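You operate a simulated robot arm through the tools that you are given. There is no shell and no other tool.

Carry out the task below with a simulated robot arm. There is one attempt and no reset: what you move stays moved.

Task
Swap the stub in the candlestick for the yellow candle.
Fine: raise the stub, slider right up, stand it on the gold coaster and leave the slider down. Set down upright: candle stub.

Only the result counts: the job must be done as asked and must still hold three seconds after the hand-in. Knocking over, shifting, dropping, spilling or breaking anything else fails it.

Robot
A 7-joint arm with a two-finger parallel gripper, fixed in place. Base frame: the origin is at the foot of the arm, x ahead of it, y to its left, z up. Readings come in m, degrees, newtons and seconds.
With the tool pointing down near the work surface it reaches from about 0.44 to 0.92 m from the base axis. Its first joint turns from -143.0 to 143.0 degrees. Payload 3 kg.
Tool frame: the origin (TCP) lies between the finger pads and is the grasp point; the fingertips stand 0.03 m ahead of it; z points along the fingers, y is the line along which they close. The gripper opens to 0.094 m. The fingers are 0.028 m wide and 0.01 m thick; the gripper's body (0.05 by 0.096 m) begins 0.055 m behind the TCP.
Orientation is that of the tool frame in the base frame, as a unit quaternion [w, x, y, z]. With the fingers straight down and closing along the base's y, the tool's x points along the base's -x, its y along +y and its z along -z.

Tools
- The arm moves only by the tool play_rows. Its argument "steps" is one flat list of numbers, 7 for each row, row after row: the shift along the tool's x, y, z in m, then the turn, a rotation vector about the tool's x, y, z in degrees, then the finger opening in m, from 0 to 0.094. In form: [dx, dy, dz, ax, ay, az, gripper, dx, dy, dz, ax, ay, az, gripper, ...]. A call has 1 to 20 rows; each row is the pose to reach, as a shift and turn from the pose commanded when the call began, along the tool's axes at that moment. A row lasts 0.2 s, in which the tool goes at most 0.05 m and 8.6 degrees; a call with a longer step from one row to the next is refused whole, and so is a gripper value outside its range. Where a pose cannot be reached the arm comes as near as it can. A force on the tool above 60 N (or 10 N above the force at the start of the call, whichever is more), or a blocked arm, ends the call early, and 0.2 s more pass. The fingers move at their own pace (about 0.072 m/s each) and stop on an object; they squeeze with about 25 N. The grip force told is the motor's: it shows also when the fingers shut on nothing. Time passes only in rows, and 0.2 s behind the last, so rows that repeat a pose let the fingers close. The reply holds the time, the measured pose of the TCP, the force on the tool along the base axes, the opening and the grip force, in the units named above and with some noise, with the torque about the TCP (base axes, N m) and any sound that the robot's microphone picked up.
- Cameras (640 x 400 px; columns grow to the right, rows downward): "scene" is fixed at [0.2197, 0.6489, 1.4396]; the picture's right is [-0.38, -0.92, 0.00], its down [-0.72, 0.30, -0.63] and it looks along [0.58, -0.24, -0.78] (base axes); focal length 312 px, centre (320, 200). "wrist" rides on the gripper at [0.076, 0.014, -0.102] in the tool frame; the picture's right is [-0.18, 0.98, 0.00], its down [-0.75, -0.14, -0.64] and it looks along [-0.63, -0.12, 0.77] (tool axes); focal length 243 px, centre (320, 200). There is no depth. A picture from a camera that has moved, and an enlarged one, comes with that camera's place and axes in the base frame and with its lens.
- snapshot(camera): a new picture of that camera. No time passes.
- zoom(camera, box): a new picture of the part [left, top, right, bottom] of that camera's present view, enlarged. No time passes.
- finish_job(): hands the job in; it is judged then, once.

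Nothing tells you positions but the pictures and the camera data. Unless the task says otherwise, let go and move clear before handing in.

The tools are called after "Emit:" by a JSON object that holds its "name" and its "arguments". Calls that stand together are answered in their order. play_rows: Moves the arm, as the interface text tells. Its arguments: {"type":"object","properties":{"steps":{"type":"array","items":{"type":"number"}}},"required":["steps"]} The other tools are called the same way: snapshot (camera) takes a picture; zoom (camera, box) takes an enlarged picture of a part of a camera's view; finish_job () hands the job in.

At the start:

```text
time_s: 0.0
eef_pos: [0.5665, 0.2075, 1.0564]
ee_rot: [0.0, 0.0, 1.0, 0.0]
wrist_force: [-0.1, -1.2, -1.0]
torque: [-0.01, -0.01, -0.04]
width: 0.0943
finger_force: 0.0
```

scene: 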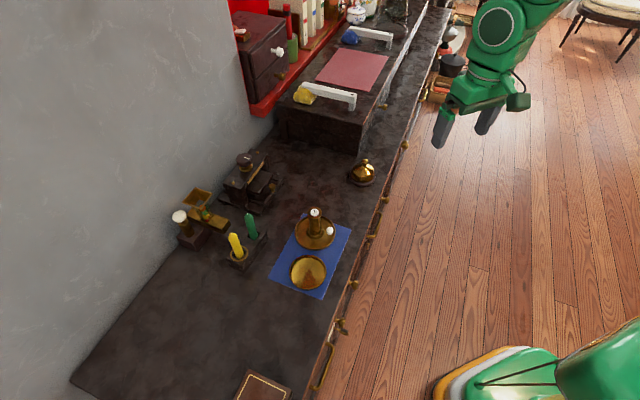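
wrist: 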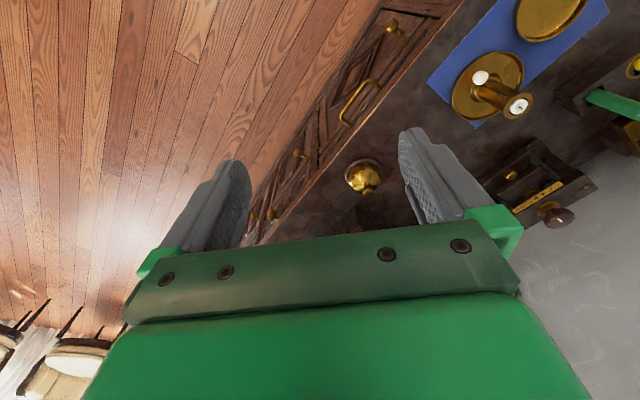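

I see a counter with a blue mat holding a brass candlestick (with the stub and a slider knob) and a gold coaster, and a holder with yellow and green candles nearby. First I will zoom in for detail.

Emit:
{"name": "zoom", "arguments": {"camera": "scene", "box": [260, 190, 370, 310]}}

Emit:
{"name": "zoom", "arguments": {"camera": "scene", "box": [160, 140, 300, 280]}}

Emit:
{"name": "zoom", "arguments": {"camera": "wrist", "box": [400, 0, 640, 200]}}

```text
3.33 times, centred on (315, 250) of scene
camera zoom: at [0.2197, 0.6489, 1.4396], right [-0.38, -0.92, 0.0], down [-0.72, 0.3, -0.63], along [0.58, -0.24, -0.78], focal length 1041 px, centre (337, 33)
```

zoom: 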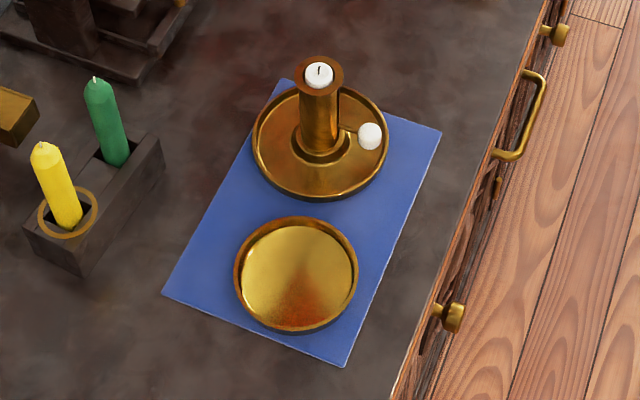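

```text
2.86 times, centred on (230, 210) of scene
camera zoom: at [0.2197, 0.6489, 1.4396], right [-0.38, -0.92, 0.0], down [-0.72, 0.3, -0.63], along [0.58, -0.24, -0.78], focal length 892 px, centre (577, 171)
```

zoom: 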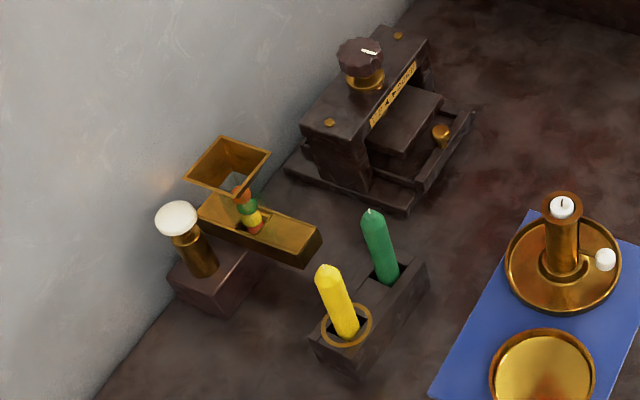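

```text
2.00 times, centred on (520, 100) of wrist
camera zoom: at [0.4895, 0.2218, 1.1597], right [0.18, 0.98, 0.0], down [0.75, -0.14, 0.64], along [0.63, -0.12, -0.77], focal length 485 px, centre (-80, 400)
```

zoom: 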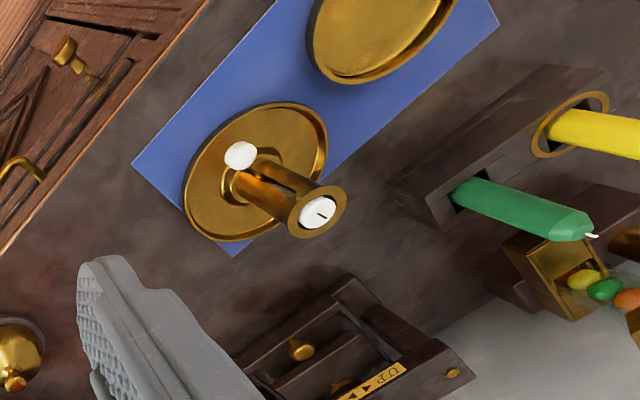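

The candlestick tube stands near (0.66, 0.48), with its top at about z 0.80. The white slider knob is near (0.63, 0.45, 0.744), and the counter is at about z 0.70. Next I'll move the wrist camera closer, yawed to face the knob, for better measurements.

Emit:
{"name": "play_rows", "arguments": {"steps": [0.0012, 0.0234, 0.018, 0, 0, -6.7, 0.094, 0.0024, 0.0468, 0.036, 0, 0, -13.4, 0.094, 0.0036, 0.0702, 0.054, 0, 0, -20.1, 0.094, 0.0048, 0.0936, 0.072, 0, 0, -26.8, 0.094, 0.006, 0.117, 0.09, 0, 0, -33.5, 0.094, 0.0072, 0.1404, 0.108, 0, 0, -40.2, 0.094, 0.0085, 0.164, 0.126, 0, 0, -47, 0.094]}}

```text
time_s: 1.6
eef_pos: [0.5595, 0.3726, 0.9287]
ee_rot: [0.0, -0.399, 0.917, 0.0]
wrist_force: [0.3, -0.6, 1.2]
torque: [0.01, -0.02, -0.01]
width: 0.0941
finger_force: 0.0
```

Emit:
{"name": "snapshot", "arguments": {"camera": "wrist"}}

Emit:
{"name": "zoom", "arguments": {"camera": "wrist", "box": [220, 60, 420, 220]}}

Emit:
{"name": "snapshot", "arguments": {"camera": "scene"}}

```text
taken
camera wrist: at [0.4968, 0.326, 1.0321], right [-0.59, 0.8, 0.0], down [0.62, 0.46, 0.64], along [0.52, 0.38, -0.77], focal length 243 px, centre (320, 200)
```

wrist: 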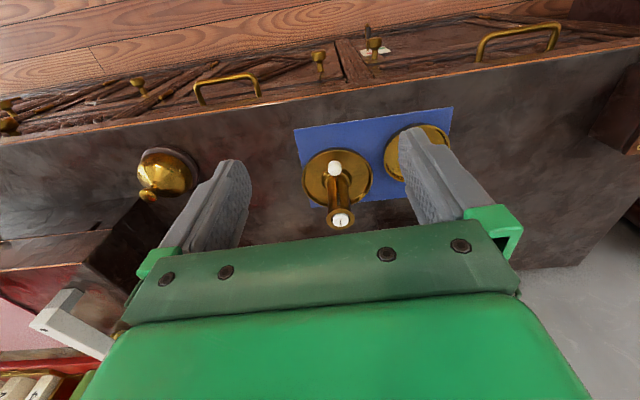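

```text
2.50 times, centred on (320, 140) of wrist
camera zoom: at [0.4968, 0.326, 1.0321], right [-0.59, 0.8, 0.0], down [0.62, 0.46, 0.64], along [0.52, 0.38, -0.77], focal length 606 px, centre (320, 350)
```

zoom: 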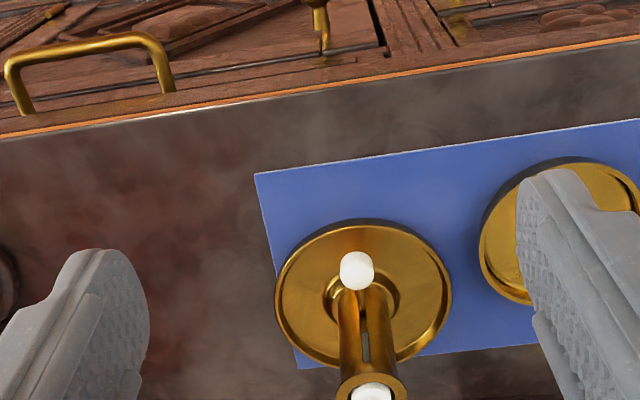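

```text
taken
```

scene: 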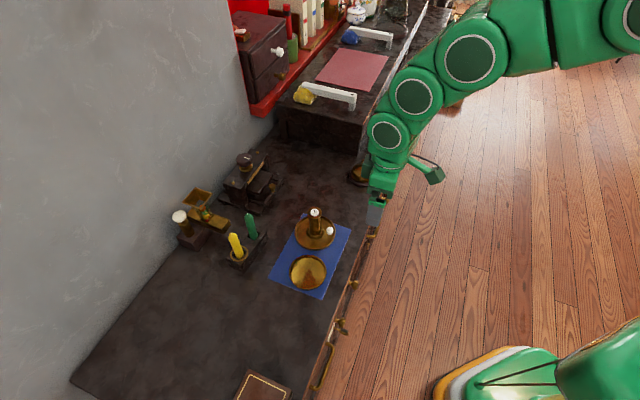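

The slider slot faces the robot and the knob is at its lower end. I'll zoom in to check whether the slot has any lateral notch.

Emit:
{"name": "zoom", "arguments": {"camera": "wrist", "box": [295, 140, 385, 240]}}

Emit:
{"name": "zoom", "arguments": {"camera": "scene", "box": [290, 200, 340, 255]}}

Emit:
{"name": "zoom", "arguments": {"camera": "scene", "box": [215, 205, 275, 275]}}

Emit:
{"name": "zoom", "arguments": {"camera": "scene", "box": [215, 140, 295, 215]}}

```text
4.00 times, centred on (340, 190) of wrist
camera zoom: at [0.4968, 0.326, 1.0321], right [-0.59, 0.8, 0.0], down [0.62, 0.46, 0.64], along [0.52, 0.38, -0.77], focal length 970 px, centre (240, 240)
```

zoom: 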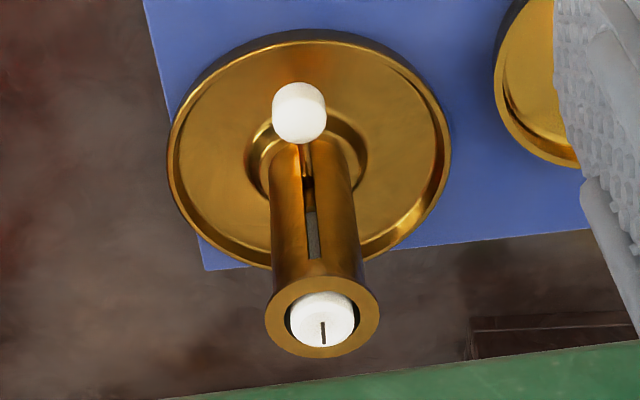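

```text
7.27 times, centred on (315, 228) of scene
camera zoom: at [0.2197, 0.6489, 1.4396], right [-0.38, -0.92, 0.0], down [-0.72, 0.3, -0.63], along [0.58, -0.24, -0.78], focal length 2270 px, centre (356, 0)
```

zoom: 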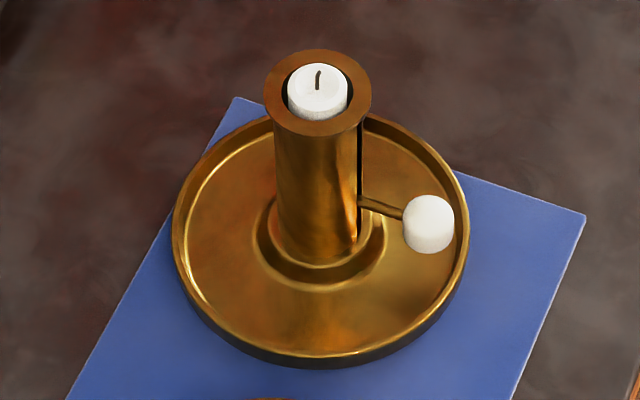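

```text
5.71 times, centred on (245, 240) of scene
camera zoom: at [0.2197, 0.6489, 1.4396], right [-0.38, -0.92, 0.0], down [-0.72, 0.3, -0.63], along [0.58, -0.24, -0.78], focal length 1784 px, centre (749, -29)
```

zoom: 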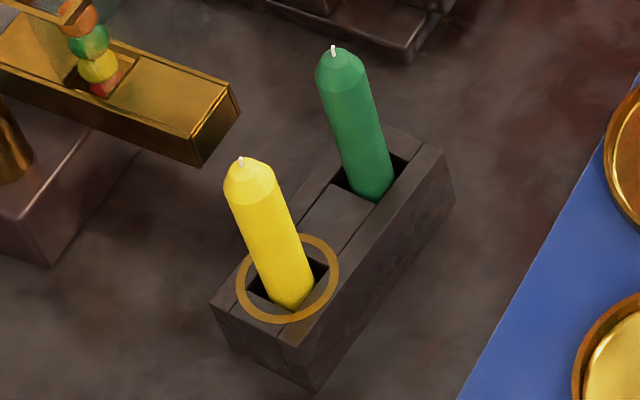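

```text
5.33 times, centred on (255, 178) of scene
camera zoom: at [0.2197, 0.6489, 1.4396], right [-0.38, -0.92, 0.0], down [-0.72, 0.3, -0.63], along [0.58, -0.24, -0.78], focal length 1665 px, centre (667, 320)
```

zoom: 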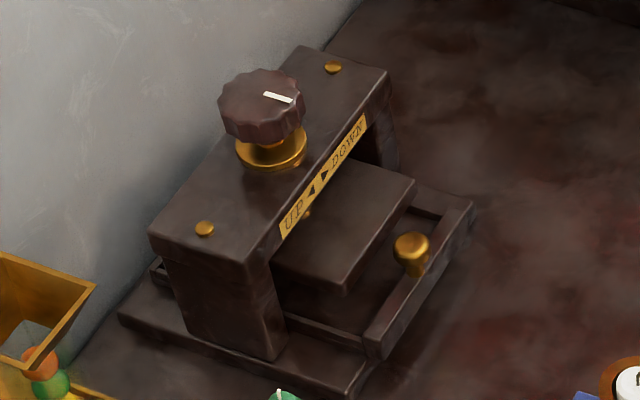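

The slot is straight and vertical, with about 4–5 cm of travel. I'll move above the knob with the fingers narrowed so they will close tangentially on it, then check alignment.

Emit:
{"name": "play_rows", "arguments": {"steps": [-0.0258, 0, 0.02, 0, 0, 0, 0.05, -0.0515, 0, 0.04, 0, 0, 0, 0.05, -0.0773, 0, 0.06, 0, 0, 0, 0.05, -0.103, 0, 0.079, 0, 0, 0, 0.05, -0.103, 0, 0.079, 0, 0, 0, 0.05]}}

Emit:
{"name": "snapshot", "arguments": {"camera": "wrist"}}

Emit:
{"name": "zoom", "arguments": {"camera": "scene", "box": [270, 160, 400, 260]}}

```text
time_s: 2.8
eef_pos: [0.6291, 0.448, 0.8509]
ee_rot: [0.0, -0.399, 0.917, 0.0]
wrist_force: [0.1, -1.0, 0.6]
torque: [-0.01, -0.01, -0.01]
width: 0.05
finger_force: 0.0
```

```text
taken
camera wrist: at [0.5654, 0.4024, 0.9547], right [-0.59, 0.8, 0.0], down [0.62, 0.46, 0.64], along [0.52, 0.38, -0.77], focal length 243 px, centre (320, 200)
```

wrist: 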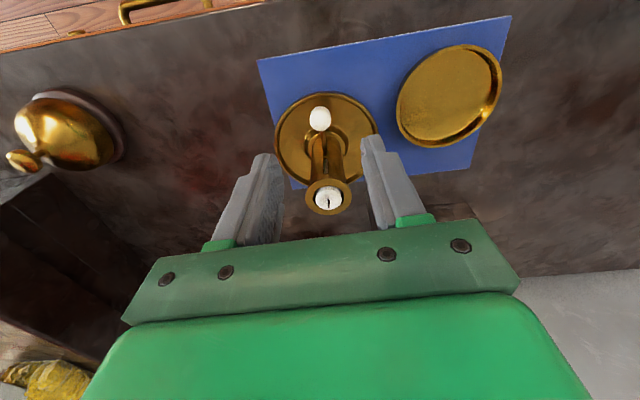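

```text
4.00 times, centred on (335, 210) of scene
camera zoom: at [0.2197, 0.6489, 1.4396], right [-0.38, -0.92, 0.0], down [-0.72, 0.3, -0.63], along [0.58, -0.24, -0.78], focal length 1249 px, centre (260, 160)
```

zoom: 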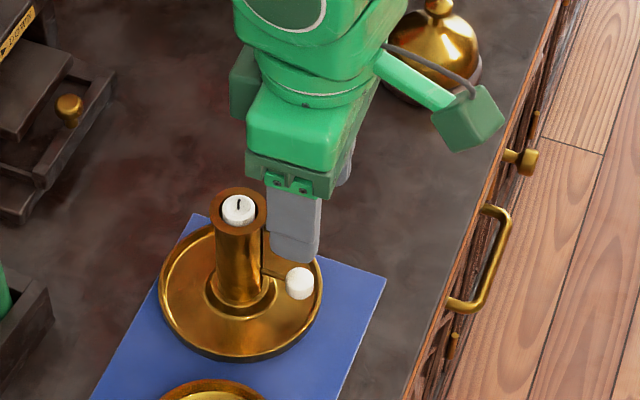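

The knob is laterally centred between the fingers. I'll descend to z≈0.76 so the fingertips sit just below the knob, then check before closing.

Emit:
{"name": "play_rows", "arguments": {"steps": [0, 0, 0.025, 0, 0, 0, 0.05, 0, 0, 0.05, 0, 0, 0, 0.05, 0, 0, 0.075, 0, 0, 0, 0.05, 0, 0, 0.091, 0, 0, 0, 0.05, 0, 0, 0.091, 0, 0, 0, 0.05]}}

Emit:
{"name": "zoom", "arguments": {"camera": "wrist", "box": [220, 80, 420, 240]}}

Emit:
{"name": "zoom", "arguments": {"camera": "scene", "box": [280, 180, 360, 260]}}

```text
time_s: 4.0
eef_pos: [0.6296, 0.4471, 0.7617]
ee_rot: [0.0, -0.398, 0.917, 0.0]
wrist_force: [-0.5, -0.2, 0.2]
torque: [0.0, -0.01, -0.01]
width: 0.0501
finger_force: 0.0
```

```text
2.50 times, centred on (320, 160) of wrist
camera zoom: at [0.5661, 0.401, 0.8636], right [-0.59, 0.8, 0.0], down [0.62, 0.45, 0.64], along [0.52, 0.38, -0.77], focal length 606 px, centre (320, 300)
```

zoom: 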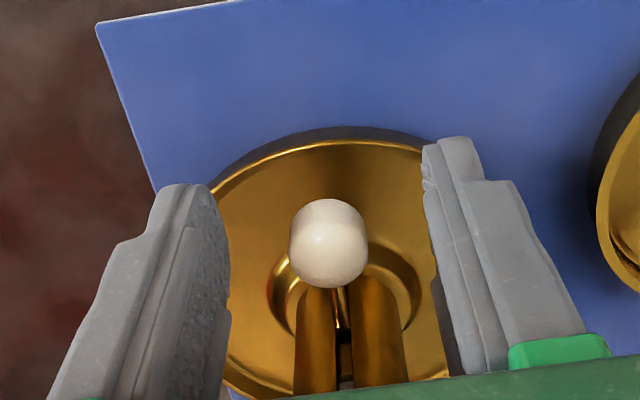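

```text
5.00 times, centred on (320, 220) of scene
camera zoom: at [0.2197, 0.6489, 1.4396], right [-0.38, -0.92, 0.0], down [-0.72, 0.3, -0.63], along [0.58, -0.24, -0.78], focal length 1561 px, centre (320, 100)
```

zoom: 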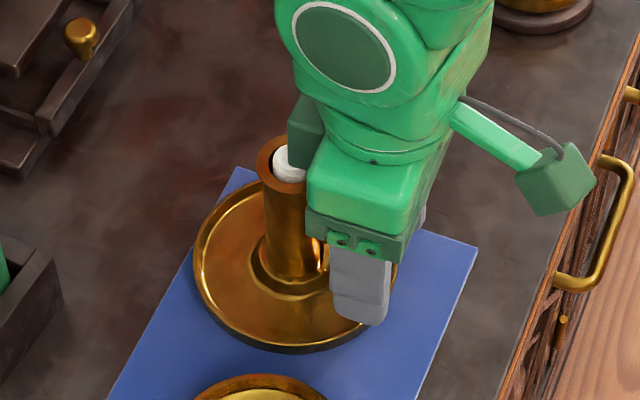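

The knob sits centred between the fingers, and the gripper body clears the tube. I'll close on the knob.

Emit:
{"name": "play_rows", "arguments": {"steps": [0, 0, 0, 0, 0, 0, 0.01, 0, 0, 0, 0, 0, 0, 0.01, 0, 0, 0, 0, 0, 0, 0.01]}}

Emit:
{"name": "zoom", "arguments": {"camera": "wrist", "box": [220, 80, 420, 240]}}

```text
time_s: 4.8
eef_pos: [0.6275, 0.4464, 0.761]
ee_rot: [0.0, -0.399, 0.917, 0.0]
wrist_force: [-3.1, 3.4, 0.5]
torque: [0.1, 0.09, 0.06]
width: 0.0185
finger_force: 25.1
```

```text
2.50 times, centred on (320, 160) of wrist
camera zoom: at [0.5658, 0.4013, 0.8638], right [-0.59, 0.8, 0.0], down [0.62, 0.46, 0.64], along [0.52, 0.38, -0.77], focal length 606 px, centre (320, 300)
```

zoom: 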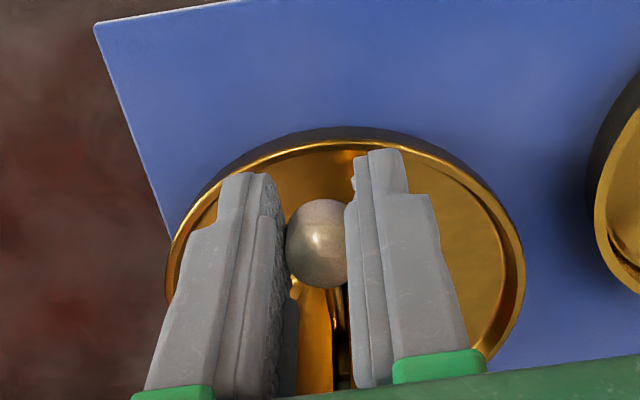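

The knob is gripped, with a slight sideways load. I'll relieve about 1 mm sideways and lift slowly, watching the forces.

Emit:
{"name": "play_rows", "arguments": {"steps": [0, 0.001, 0, 0, 0, 0, 0.01, 0, 0.001, -0.003, 0, 0, 0, 0.01, 0, 0.001, -0.006, 0, 0, 0, 0.01, 0, 0.001, -0.01, 0, 0, 0, 0.01]}}

Emit:
{"name": "zoom", "arguments": {"camera": "scene", "box": [280, 180, 360, 260]}}

```text
time_s: 5.8
eef_pos: [0.6271, 0.4479, 0.7709]
ee_rot: [0.0, -0.399, 0.917, 0.0]
wrist_force: [4.9, 2.6, -0.3]
torque: [0.09, -0.13, -0.02]
width: 0.0184
finger_force: 25.0
```

```text
5.00 times, centred on (320, 220) of scene
camera zoom: at [0.2197, 0.6489, 1.4396], right [-0.38, -0.92, 0.0], down [-0.72, 0.3, -0.63], along [0.58, -0.24, -0.78], focal length 1561 px, centre (320, 100)
```

zoom: 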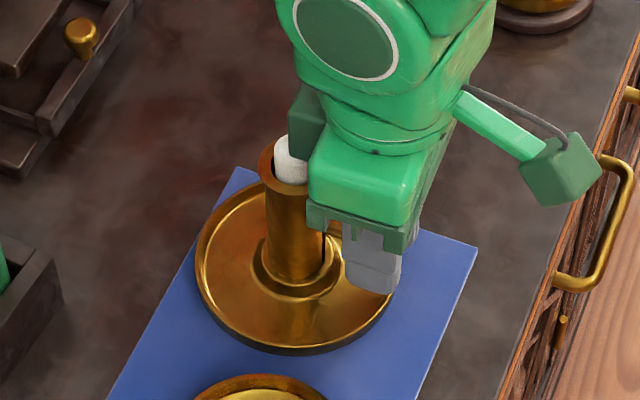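

The stub rises with the knob and the candlestick stays put. I'll continue lifting with a small inward correction to relieve the radial pull.

Emit:
{"name": "play_rows", "arguments": {"steps": [-0.001, 0, -0.004, 0, 0, 0, 0.01, -0.001, 0, -0.008, 0, 0, 0, 0.01, -0.001, 0, -0.012, 0, 0, 0, 0.01, -0.001, 0, -0.016, 0, 0, 0, 0.01, -0.001, 0, -0.02, 0, 0, 0, 0.01]}}

Emit:
{"name": "zoom", "arguments": {"camera": "scene", "box": [280, 180, 360, 260]}}

Emit:
{"name": "zoom", "arguments": {"camera": "wrist", "box": [220, 80, 420, 240]}}

```text
time_s: 7.0
eef_pos: [0.6259, 0.4487, 0.7913]
ee_rot: [-0.001, -0.399, 0.917, -0.001]
wrist_force: [-3.1, 2.8, -1.1]
torque: [-0.18, 0.27, 0.03]
width: 0.0185
finger_force: 25.4
```

```text
5.00 times, centred on (320, 220) of scene
camera zoom: at [0.2197, 0.6489, 1.4396], right [-0.38, -0.92, 0.0], down [-0.72, 0.3, -0.63], along [0.58, -0.24, -0.78], focal length 1561 px, centre (320, 100)
```

zoom: 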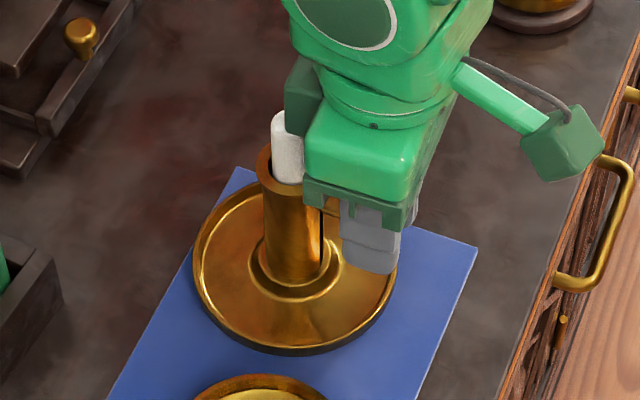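

```text
2.50 times, centred on (320, 160) of wrist
camera zoom: at [0.564, 0.4028, 0.8938], right [-0.59, 0.8, 0.0], down [0.62, 0.46, 0.64], along [0.52, 0.38, -0.77], focal length 606 px, centre (320, 300)
```

zoom: 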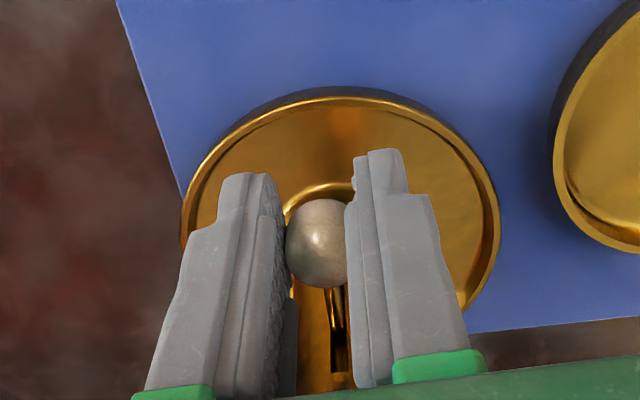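

Lifted about 30 mm so far with low vertical force. I'll continue in small steps toward the top stop.

Emit:
{"name": "play_rows", "arguments": {"steps": [0, 0, -0.003, 0, 0, 0, 0.01, 0, 0, -0.006, 0, 0, 0, 0.01, 0, 0, -0.008, 0, 0, 0, 0.01]}}

Emit:
{"name": "zoom", "arguments": {"camera": "scene", "box": [280, 180, 360, 260]}}

Emit:
{"name": "zoom", "arguments": {"camera": "wrist", "box": [220, 80, 420, 240]}}

```text
time_s: 7.8
eef_pos: [0.6291, 0.4488, 0.7972]
ee_rot: [0.001, -0.399, 0.917, 0.0]
wrist_force: [-0.4, -0.5, -7.3]
torque: [-0.27, 0.24, 0.05]
width: 0.0187
finger_force: 24.8
```

```text
5.00 times, centred on (320, 220) of scene
camera zoom: at [0.2197, 0.6489, 1.4396], right [-0.38, -0.92, 0.0], down [-0.72, 0.3, -0.63], along [0.58, -0.24, -0.78], focal length 1561 px, centre (320, 100)
```

zoom: 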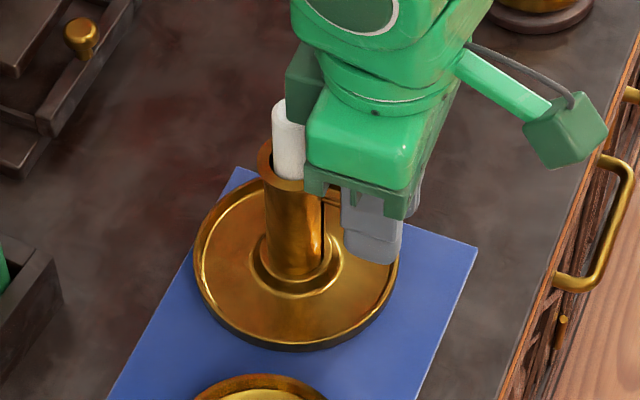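

```text
2.50 times, centred on (320, 160) of wrist
camera zoom: at [0.5648, 0.4018, 0.9016], right [-0.59, 0.81, 0.0], down [0.62, 0.46, 0.64], along [0.52, 0.38, -0.77], focal length 606 px, centre (320, 300)
```

zoom: 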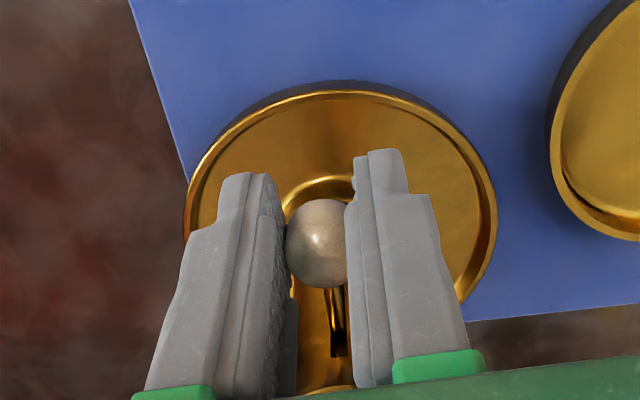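

Vertical force has risen to about 7 N, so the slider is probably at the top stop. I'll check with another 1.5 mm.

Emit:
{"name": "play_rows", "arguments": {"steps": [0, 0, -0.0015, 0, 0, 0, 0.01, 0, 0, -0.0015, 0, 0, 0, 0.01]}}

Emit:
{"name": "zoom", "arguments": {"camera": "scene", "box": [280, 180, 360, 260]}}

Emit:
{"name": "zoom", "arguments": {"camera": "wrist", "box": [290, 150, 370, 240]}}

```text
time_s: 8.4
eef_pos: [0.6281, 0.4483, 0.8002]
ee_rot: [0.0, -0.399, 0.917, -0.001]
wrist_force: [-0.5, 0.0, -7.9]
torque: [-0.26, 0.28, -0.01]
width: 0.0183
finger_force: 24.9
```

```text
5.00 times, centred on (320, 220) of scene
camera zoom: at [0.2197, 0.6489, 1.4396], right [-0.38, -0.92, 0.0], down [-0.72, 0.3, -0.63], along [0.58, -0.24, -0.78], focal length 1561 px, centre (320, 100)
```

zoom: 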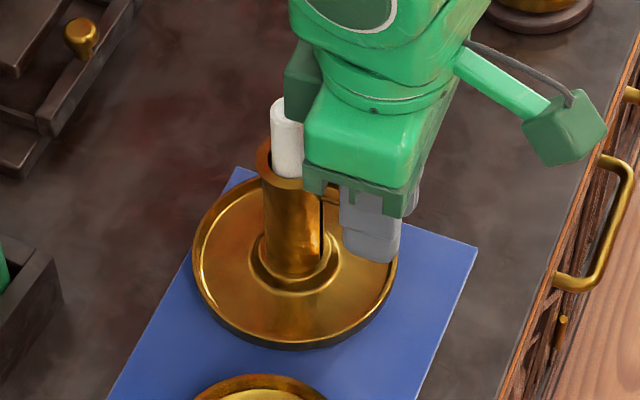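

```text
4.44 times, centred on (330, 195) of wrist
camera zoom: at [0.5651, 0.4024, 0.903], right [-0.59, 0.8, 0.0], down [0.62, 0.46, 0.64], along [0.52, 0.38, -0.77], focal length 1078 px, centre (276, 222)
```

zoom: 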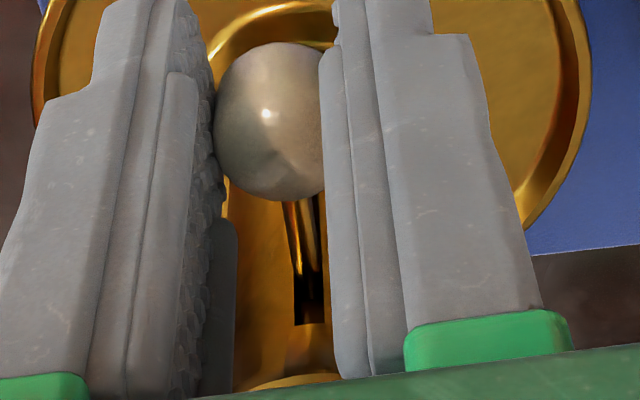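

The steady ~7.9 N suggests the slider is at its top stop and the candlestick is just being carried. I'll lower slightly to rest the base firmly on the mat again.

Emit:
{"name": "play_rows", "arguments": {"steps": [0, 0, 0.001, 0, 0, 0, 0.01, 0, 0, 0.002, 0, 0, 0, 0.01, 0, 0, 0.002, 0, 0, 0, 0.01]}}

Emit:
{"name": "zoom", "arguments": {"camera": "scene", "box": [280, 180, 360, 260]}}

```text
time_s: 9.2
eef_pos: [0.6274, 0.4484, 0.7977]
ee_rot: [0.0, -0.399, 0.917, 0.0]
wrist_force: [-0.3, -0.7, -7.9]
torque: [-0.28, 0.29, 0.0]
width: 0.0184
finger_force: 25.0
```

```text
5.00 times, centred on (320, 220) of scene
camera zoom: at [0.2197, 0.6489, 1.4396], right [-0.38, -0.92, 0.0], down [-0.72, 0.3, -0.63], along [0.58, -0.24, -0.78], focal length 1561 px, centre (320, 100)
```

zoom: 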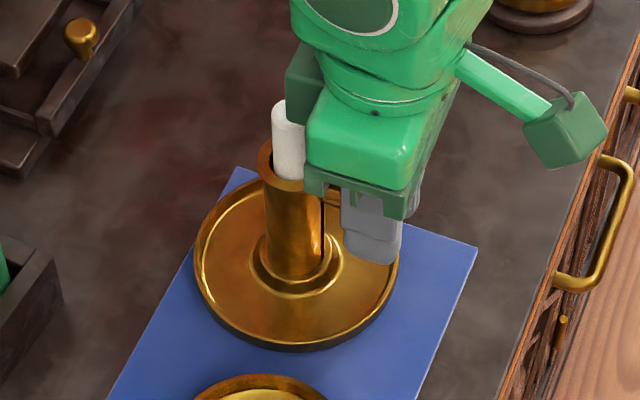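

The candlestick still hangs at 7.9 N. I'll keep lowering in small steps until the base takes the weight.

Emit:
{"name": "play_rows", "arguments": {"steps": [0, 0, 0.001, 0, 0, 0, 0.01, 0, 0, 0.0015, 0, 0, 0, 0.01, 0, 0, 0.0015, 0, 0, 0, 0.01]}}

Emit:
{"name": "zoom", "arguments": {"camera": "scene", "box": [280, 180, 360, 260]}}

```text
time_s: 10.0
eef_pos: [0.6271, 0.4487, 0.7955]
ee_rot: [0.0, -0.4, 0.917, 0.001]
wrist_force: [-0.3, 0.2, -7.8]
torque: [-0.24, 0.27, 0.03]
width: 0.0185
finger_force: 24.7
```

```text
5.00 times, centred on (320, 220) of scene
camera zoom: at [0.2197, 0.6489, 1.4396], right [-0.38, -0.92, 0.0], down [-0.72, 0.3, -0.63], along [0.58, -0.24, -0.78], focal length 1561 px, centre (320, 100)
```

zoom: 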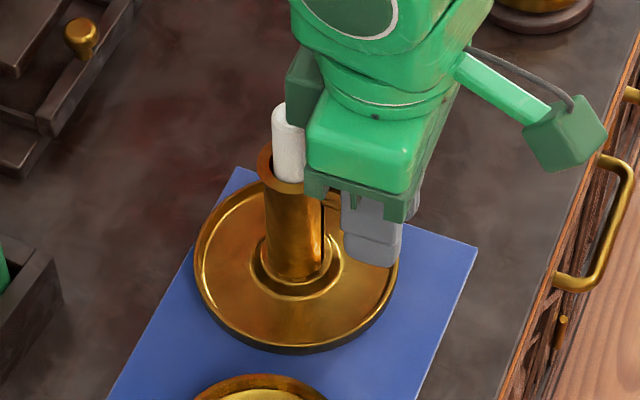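

Emit:
{"name": "play_rows", "arguments": {"steps": [0, 0, 0.001, 0, 0, 0, 0.01, 0, 0, 0.0015, 0, 0, 0, 0.01, 0, 0, 0.0015, 0, 0, 0, 0.01]}}

```text
time_s: 10.8
eef_pos: [0.6278, 0.4481, 0.796]
ee_rot: [0.0, -0.399, 0.917, 0.0]
wrist_force: [-5.2, -3.1, 0.1]
torque: [0.02, 0.0, 0.08]
width: 0.0184
finger_force: 25.1
```

The base is back on the mat (vertical force and torque near zero). I'll relieve the radial push by 1 mm, then open slightly and see whether the slider stays up.

Emit:
{"name": "play_rows", "arguments": {"steps": [0.001, 0, 0, 0, 0, 0, 0.01, 0.001, 0, 0, 0, 0, 0, 0.01]}}

Emit:
{"name": "zoom", "arguments": {"camera": "scene", "box": [280, 180, 360, 260]}}

Emit:
{"name": "zoom", "arguments": {"camera": "wrist", "box": [290, 150, 370, 240]}}

```text
time_s: 11.4
eef_pos: [0.627, 0.4484, 0.795]
ee_rot: [0.0, -0.399, 0.917, 0.0]
wrist_force: [1.1, 3.6, 0.0]
torque: [0.44, -0.35, 0.16]
width: 0.0183
finger_force: 25.1
```

```text
5.00 times, centred on (320, 220) of scene
camera zoom: at [0.2197, 0.6489, 1.4396], right [-0.38, -0.92, 0.0], down [-0.72, 0.3, -0.63], along [0.58, -0.24, -0.78], focal length 1561 px, centre (320, 100)
```

zoom: 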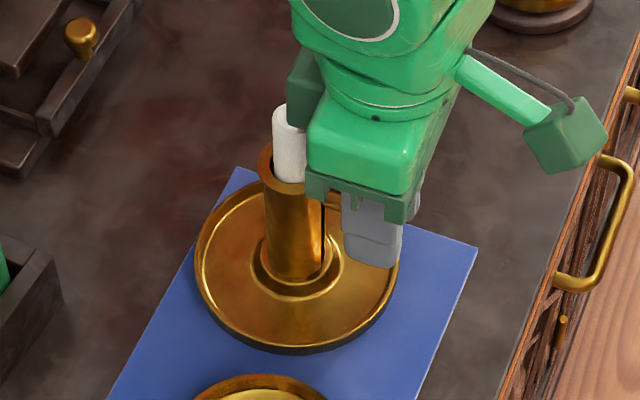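

```text
4.44 times, centred on (330, 195) of wrist
camera zoom: at [0.5644, 0.4016, 0.8983], right [-0.59, 0.8, 0.0], down [0.62, 0.45, 0.64], along [0.52, 0.38, -0.77], focal length 1078 px, centre (276, 222)
```

zoom: 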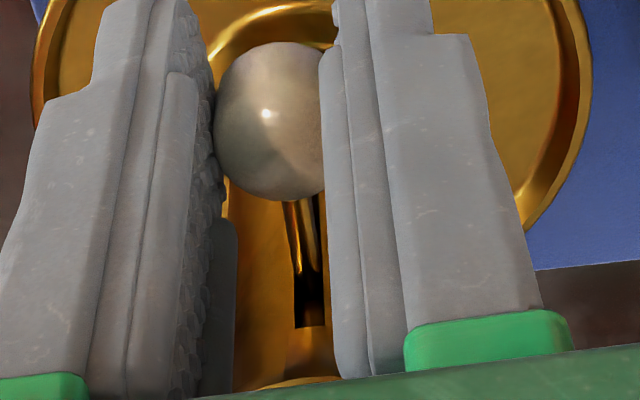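

The base looks seated on the mat, with the slider at the top. I'll open the fingers.

Emit:
{"name": "play_rows", "arguments": {"steps": [0, 0, 0, 0, 0, 0, 0.026, 0, 0, 0, 0, 0, 0, 0.034, 0, 0, 0, 0, 0, 0, 0.04]}}

Emit:
{"name": "zoom", "arguments": {"camera": "wrist", "box": [220, 80, 420, 240]}}

Emit:
{"name": "zoom", "arguments": {"camera": "scene", "box": [280, 180, 360, 260]}}

```text
time_s: 12.2
eef_pos: [0.6269, 0.4474, 0.7943]
ee_rot: [-0.001, -0.399, 0.917, 0.0]
wrist_force: [0.6, -0.2, 1.1]
torque: [0.01, 0.0, -0.02]
width: 0.04
finger_force: 0.0
```

```text
2.50 times, centred on (320, 160) of wrist
camera zoom: at [0.5643, 0.4014, 0.8982], right [-0.59, 0.8, 0.0], down [0.62, 0.46, 0.64], along [0.52, 0.38, -0.77], focal length 606 px, centre (320, 300)
```

zoom: 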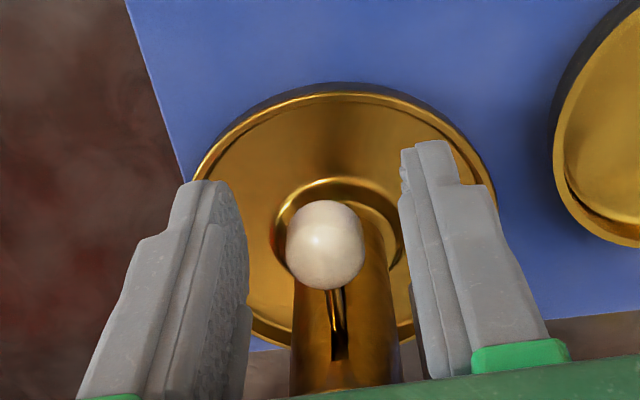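

```text
5.00 times, centred on (320, 220) of scene
camera zoom: at [0.2197, 0.6489, 1.4396], right [-0.38, -0.92, 0.0], down [-0.72, 0.3, -0.63], along [0.58, -0.24, -0.78], focal length 1561 px, centre (320, 100)
```

zoom: 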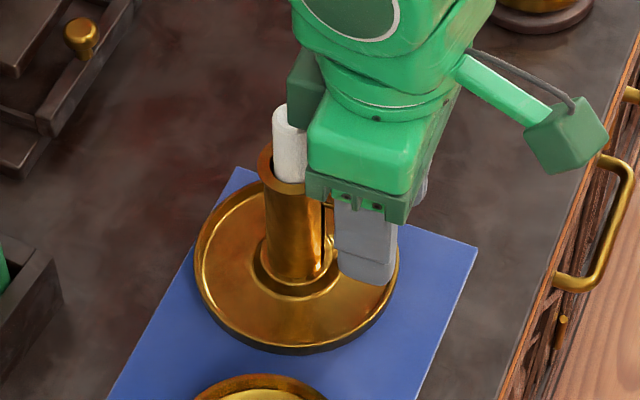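

The slider holds by itself and the stub now stands about 35 mm above the tube. I'll back off, rise and look at the stub from above.

Emit:
{"name": "play_rows", "arguments": {"steps": [0.005, 0, 0, 0, 0, 0, 0.05, 0.005, 0, -0.03, 0, 0, 0, 0.05, 0.005, 0, -0.07, 0, 0, 0, 0.05, 0.005, 0, -0.1, 0, 0, 0, 0.06, -0.01, 0, -0.1, 0, 0, 0, 0.06, -0.01, 0, -0.1, 0, 0, 0, 0.06]}}

Emit:
{"name": "snapshot", "arguments": {"camera": "wrist"}}

Emit:
{"name": "zoom", "arguments": {"camera": "wrist", "box": [270, 100, 390, 240]}}

Emit:
{"name": "zoom", "arguments": {"camera": "scene", "box": [280, 180, 360, 260]}}

```text
time_s: 13.6
eef_pos: [0.6329, 0.4544, 0.8946]
ee_rot: [-0.001, -0.399, 0.917, 0.0]
wrist_force: [0.3, -0.5, -0.2]
torque: [-0.03, 0.03, -0.03]
width: 0.06
finger_force: 0.0
```

```text
taken
camera wrist: at [0.5704, 0.4075, 0.9973], right [-0.59, 0.8, 0.0], down [0.62, 0.46, 0.64], along [0.52, 0.38, -0.77], focal length 243 px, centre (320, 200)
```

wrist: 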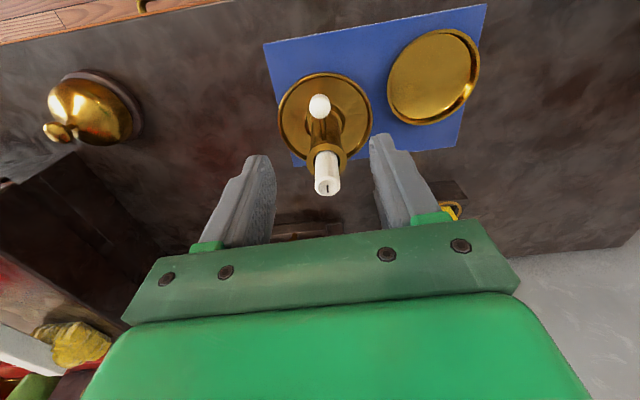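

```text
2.86 times, centred on (330, 170) of wrist
camera zoom: at [0.5704, 0.4075, 0.9973], right [-0.59, 0.8, 0.0], down [0.62, 0.46, 0.64], along [0.52, 0.38, -0.77], focal length 693 px, centre (291, 286)
```

zoom: 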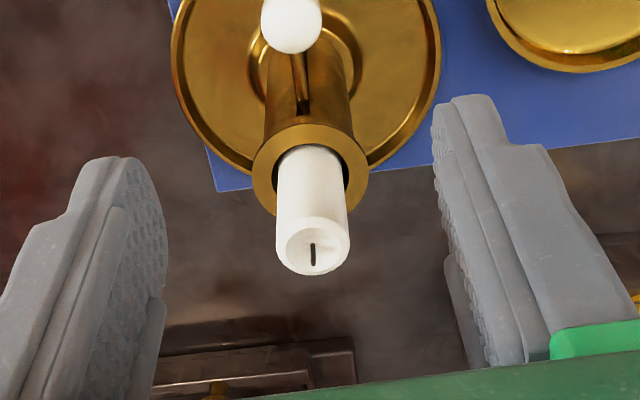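

```text
5.00 times, centred on (320, 220) of scene
camera zoom: at [0.2197, 0.6489, 1.4396], right [-0.38, -0.92, 0.0], down [-0.72, 0.3, -0.63], along [0.58, -0.24, -0.78], focal length 1561 px, centre (320, 100)
```

zoom: 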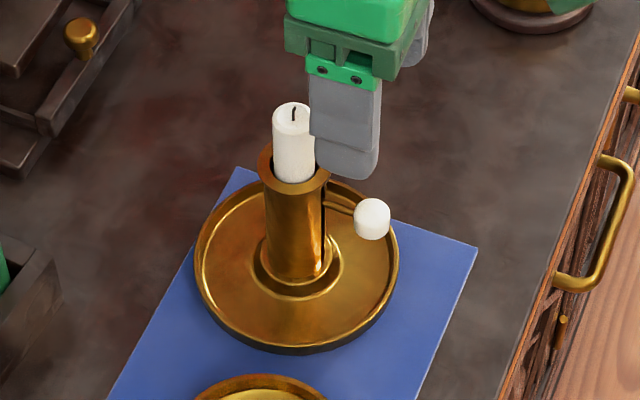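

The stub top is near (0.660, 0.480, 0.842), with the tube flange at about z 0.806. I'll move directly over it at the current height and check alignment.

Emit:
{"name": "play_rows", "arguments": {"steps": [-0.02, -0.001, 0, 0, 0, 0, 0.06, -0.038, -0.0015, 0, 0, 0, 0, 0.06, -0.038, -0.0015, 0.015, 0, 0, 0, 0.06, -0.038, -0.0015, 0.015, 0, 0, 0, 0.06]}}

Emit:
{"name": "zoom", "arguments": {"camera": "wrist", "box": [250, 90, 390, 210]}}

Emit:
{"name": "zoom", "arguments": {"camera": "scene", "box": [280, 180, 360, 260]}}

```text
time_s: 14.6
eef_pos: [0.6603, 0.4829, 0.8804]
ee_rot: [0.0, -0.399, 0.917, 0.0]
wrist_force: [-0.5, -0.8, -0.6]
torque: [0.01, -0.02, -0.04]
width: 0.0596
finger_force: 0.0
```

```text
3.33 times, centred on (320, 150) of wrist
camera zoom: at [0.5975, 0.4363, 0.9832], right [-0.59, 0.81, 0.0], down [0.62, 0.45, 0.64], along [0.52, 0.38, -0.77], focal length 809 px, centre (320, 367)
```

zoom: 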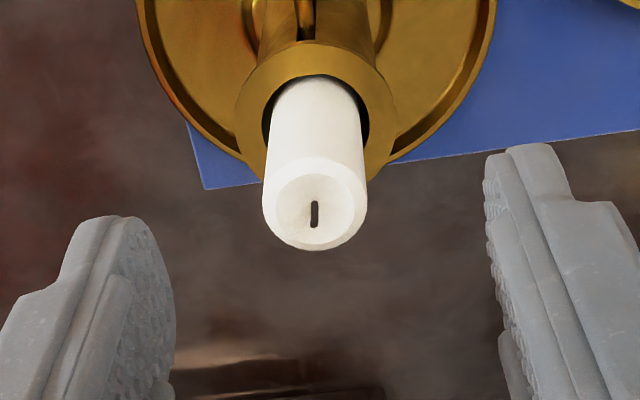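

```text
5.00 times, centred on (320, 220) of scene
camera zoom: at [0.2197, 0.6489, 1.4396], right [-0.38, -0.92, 0.0], down [-0.72, 0.3, -0.63], along [0.58, -0.24, -0.78], focal length 1561 px, centre (320, 100)
```

zoom: 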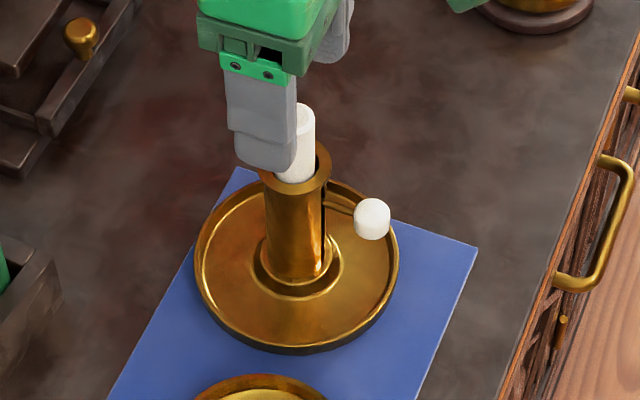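

Slight lateral offset of about 1.5 mm; I'll correct it and descend so the fingertips stay just above the flange.

Emit:
{"name": "play_rows", "arguments": {"steps": [0.001, -0.0015, 0.012, 0, 0, 0, 0.05, 0.001, -0.0015, 0.025, 0, 0, 0, 0.05, 0.001, -0.0015, 0.037, 0, 0, 0, 0.05, 0.001, -0.0015, 0.037, 0, 0, 0, 0.05]}}

Emit:
{"name": "zoom", "arguments": {"camera": "wrist", "box": [250, 100, 390, 220]}}

Emit:
{"name": "zoom", "arguments": {"camera": "scene", "box": [280, 180, 360, 260]}}

```text
time_s: 15.6
eef_pos: [0.6615, 0.4804, 0.8432]
ee_rot: [0.001, -0.399, 0.917, 0.0]
wrist_force: [-0.1, -0.3, -0.2]
torque: [-0.02, 0.0, -0.03]
width: 0.0496
finger_force: 0.1
```

```text
3.33 times, centred on (320, 160) of wrist
camera zoom: at [0.5985, 0.4347, 0.9465], right [-0.59, 0.8, 0.0], down [0.62, 0.46, 0.64], along [0.52, 0.38, -0.77], focal length 809 px, centre (320, 333)
```

zoom: 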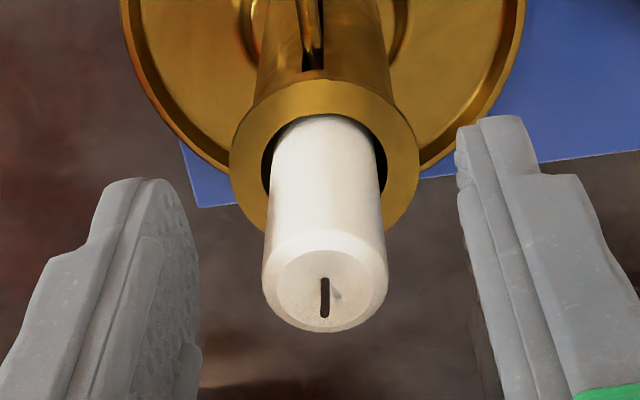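

```text
5.00 times, centred on (320, 220) of scene
camera zoom: at [0.2197, 0.6489, 1.4396], right [-0.38, -0.92, 0.0], down [-0.72, 0.3, -0.63], along [0.58, -0.24, -0.78], focal length 1561 px, centre (320, 100)
```

zoom: 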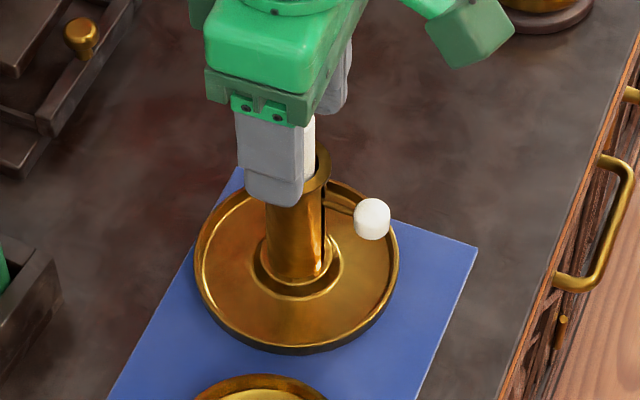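

The stub is centred between the fingers with its top at TCP level. Closing now.

Emit:
{"name": "play_rows", "arguments": {"steps": [0, 0.0005, 0, 0, 0, 0, 0.01, 0, 0.0005, 0, 0, 0, 0, 0.01, 0, 0.0005, 0, 0, 0, 0, 0.01, 0, 0.0005, 0, 0, 0, 0, 0.01]}}

Emit:
{"name": "zoom", "arguments": {"camera": "wrist", "box": [250, 100, 390, 220]}}

```text
time_s: 16.6
eef_pos: [0.6615, 0.4803, 0.843]
ee_rot: [0.001, -0.399, 0.917, 0.0]
wrist_force: [0.4, 0.7, -1.5]
torque: [-0.03, -0.01, -0.06]
width: 0.0193
finger_force: 25.6
```

```text
3.33 times, centred on (320, 160) of wrist
camera zoom: at [0.5983, 0.4347, 0.9465], right [-0.59, 0.8, 0.0], down [0.62, 0.46, 0.64], along [0.52, 0.38, -0.77], focal length 809 px, centre (320, 333)
```

zoom: 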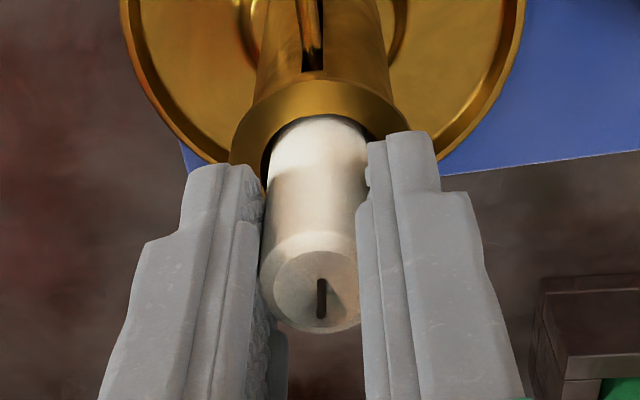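

The stub is gripped (19 mm diameter) with almost no side load. I'll lift it straight out.

Emit:
{"name": "play_rows", "arguments": {"steps": [0, 0, -0.008, 0, 0, 0, 0.01, 0, 0, -0.018, 0, 0, 0, 0.01, 0, 0, -0.03, 0, 0, 0, 0.01, 0, 0, -0.045, 0, 0, 0, 0.01, 0, 0, -0.06, 0, 0, 0, 0.01, 0, 0, -0.07, 0, 0, 0, 0.01, 0, 0, -0.07, 0, 0, 0, 0.01]}}

Emit:
{"name": "snapshot", "arguments": {"camera": "wrist"}}

Emit:
{"name": "zoom", "arguments": {"camera": "scene", "box": [270, 150, 370, 300]}}

```text
time_s: 18.2
eef_pos: [0.6612, 0.4827, 0.9122]
ee_rot: [0.0, -0.399, 0.917, 0.0]
wrist_force: [-0.2, 1.1, 0.9]
torque: [-0.01, -0.01, -0.02]
width: 0.0191
finger_force: 25.0
```

```text
taken
camera wrist: at [0.5985, 0.4348, 1.0159], right [-0.59, 0.8, 0.0], down [0.62, 0.45, 0.64], along [0.52, 0.38, -0.77], focal length 243 px, centre (320, 200)
```

wrist: 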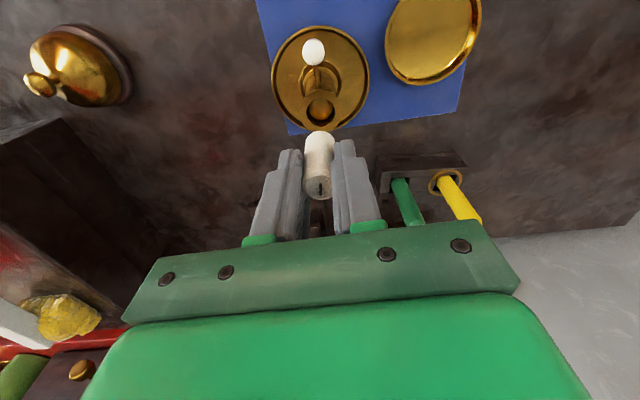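

```text
2.67 times, centred on (320, 225) of scene
camera zoom: at [0.2197, 0.6489, 1.4396], right [-0.38, -0.92, 0.0], down [-0.72, 0.3, -0.63], along [0.58, -0.24, -0.78], focal length 832 px, centre (320, 133)
```

zoom: 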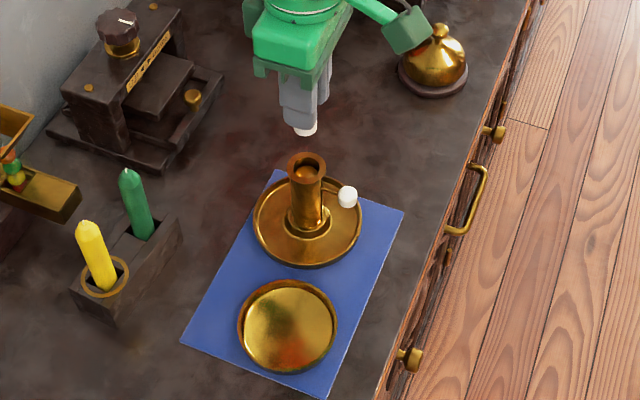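

The stub is free of the tube. I'll carry it over the coaster, whose centre is about (0.556, 0.543), then lower partway and check.

Emit:
{"name": "play_rows", "arguments": {"steps": [0.005, 0.024, 0, 0, 0, 0, 0.01, 0.011, 0.048, 0, 0, 0, 0, 0.01, 0.016, 0.072, 0, 0, 0, 0, 0.01, 0.021, 0.096, 0, 0, 0, 0, 0.01, 0.0266, 0.1188, 0, 0, 0, 0, 0.01, 0.0266, 0.1188, 0.03, 0, 0, 0, 0.01, 0.0266, 0.1188, 0.06, 0, 0, 0, 0.01, 0.0266, 0.1188, 0.09, 0, 0, 0, 0.01, 0.0266, 0.1188, 0.115, 0, 0, 0, 0.01, 0.0266, 0.1188, 0.115, 0, 0, 0, 0.01]}}

Emit:
{"name": "snapshot", "arguments": {"camera": "wrist"}}

Emit:
{"name": "zoom", "arguments": {"camera": "scene", "box": [250, 190, 370, 310]}}

```text
time_s: 20.4
eef_pos: [0.5557, 0.5427, 0.7966]
ee_rot: [0.0, -0.399, 0.917, -0.001]
wrist_force: [-0.3, -0.4, 0.1]
torque: [0.0, -0.01, 0.01]
width: 0.0193
finger_force: 25.3
```

```text
taken
camera wrist: at [0.4925, 0.4963, 0.8993], right [-0.59, 0.81, 0.0], down [0.62, 0.46, 0.64], along [0.52, 0.38, -0.77], focal length 243 px, centre (320, 200)
```

wrist: 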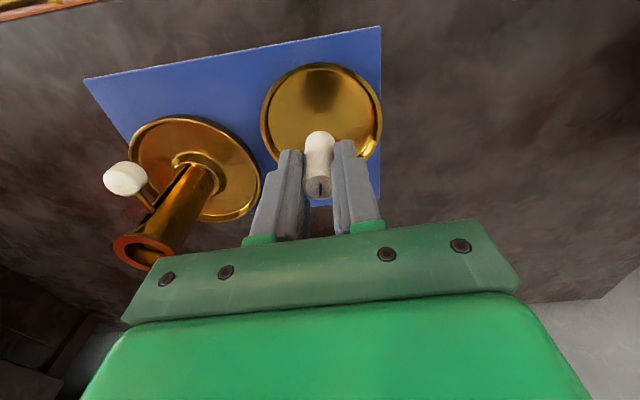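

```text
3.33 times, centred on (310, 250) of scene
camera zoom: at [0.2197, 0.6489, 1.4396], right [-0.38, -0.92, 0.0], down [-0.72, 0.3, -0.63], along [0.58, -0.24, -0.78], focal length 1041 px, centre (353, 33)
```

zoom: 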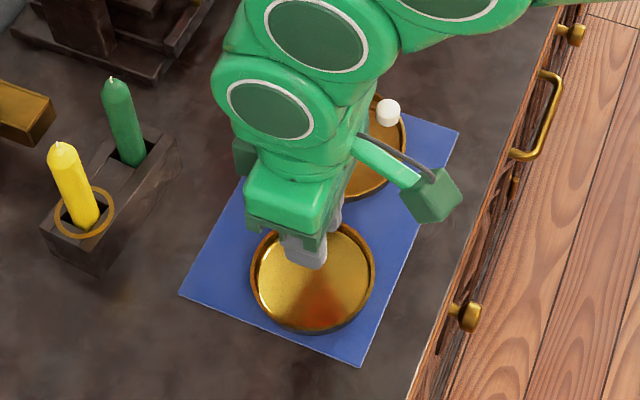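

The stub is over the coaster, well inside the rim. I'll lower most of the way with a small centring shift.

Emit:
{"name": "play_rows", "arguments": {"steps": [0.004, 0, 0.008, 0, 0, 0, 0.01, 0.004, 0, 0.016, 0, 0, 0, 0.01, 0.004, 0, 0.024, 0, 0, 0, 0.01, 0.004, 0, 0.028, 0, 0, 0, 0.01, 0.004, 0, 0.028, 0, 0, 0, 0.01]}}

Emit:
{"name": "zoom", "arguments": {"camera": "wrist", "box": [250, 50, 390, 210]}}

Emit:
{"name": "zoom", "arguments": {"camera": "scene", "box": [280, 240, 350, 310]}}

```text
time_s: 21.6
eef_pos: [0.5519, 0.54, 0.7691]
ee_rot: [0.0, -0.399, 0.917, 0.0]
wrist_force: [-0.6, 1.0, 0.8]
torque: [0.01, -0.02, -0.02]
width: 0.0192
finger_force: 24.9
```

```text
2.50 times, centred on (320, 130) of wrist
camera zoom: at [0.4902, 0.4928, 0.8725], right [-0.59, 0.8, 0.0], down [0.62, 0.46, 0.64], along [0.52, 0.38, -0.77], focal length 606 px, centre (320, 375)
```

zoom: 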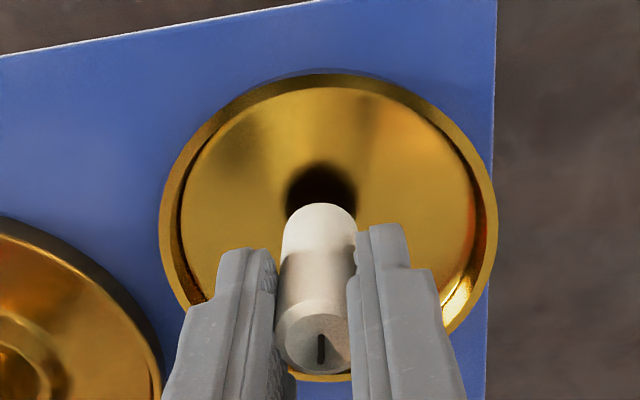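

```text
5.71 times, centred on (315, 275) of scene
camera zoom: at [0.2197, 0.6489, 1.4396], right [-0.38, -0.92, 0.0], down [-0.72, 0.3, -0.63], along [0.58, -0.24, -0.78], focal length 1784 px, centre (349, -229)
```

zoom: 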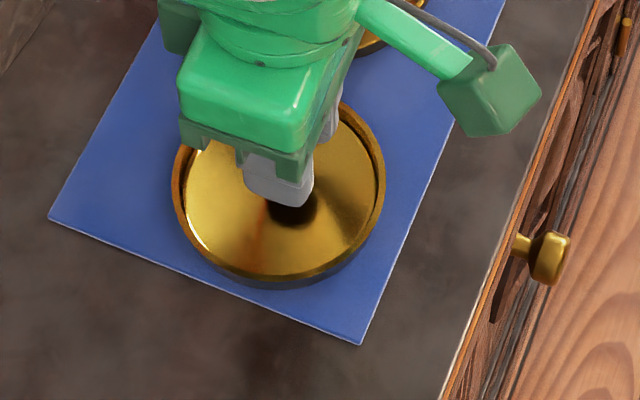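

Stub bottom is close to the coaster floor. I'll lower in 1.5 mm steps and watch the force.

Emit:
{"name": "play_rows", "arguments": {"steps": [0, 0, 0.0015, 0, 0, 0, 0.01, 0, 0, 0.003, 0, 0, 0, 0.01, 0, 0, 0.0045, 0, 0, 0, 0.01]}}

Emit:
{"name": "zoom", "arguments": {"camera": "wrist", "box": [250, 50, 390, 210]}}

```text
time_s: 22.4
eef_pos: [0.5538, 0.5387, 0.7652]
ee_rot: [-0.001, -0.399, 0.917, 0.001]
wrist_force: [0.1, -0.1, 1.3]
torque: [0.03, 0.01, -0.03]
width: 0.0194
finger_force: 24.8
```

```text
2.50 times, centred on (320, 130) of wrist
camera zoom: at [0.4903, 0.4927, 0.8687], right [-0.59, 0.8, 0.0], down [0.62, 0.46, 0.64], along [0.52, 0.38, -0.77], focal length 606 px, centre (320, 375)
```

zoom: 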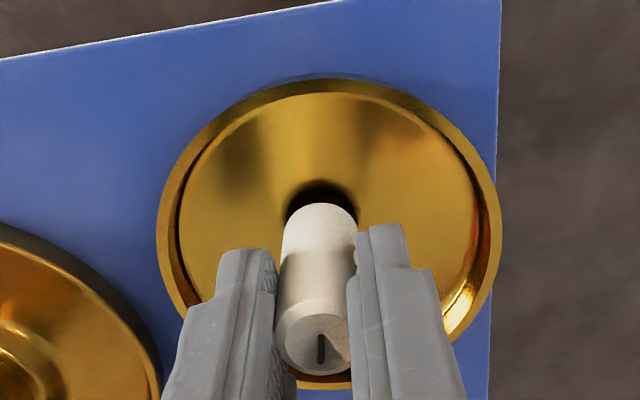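

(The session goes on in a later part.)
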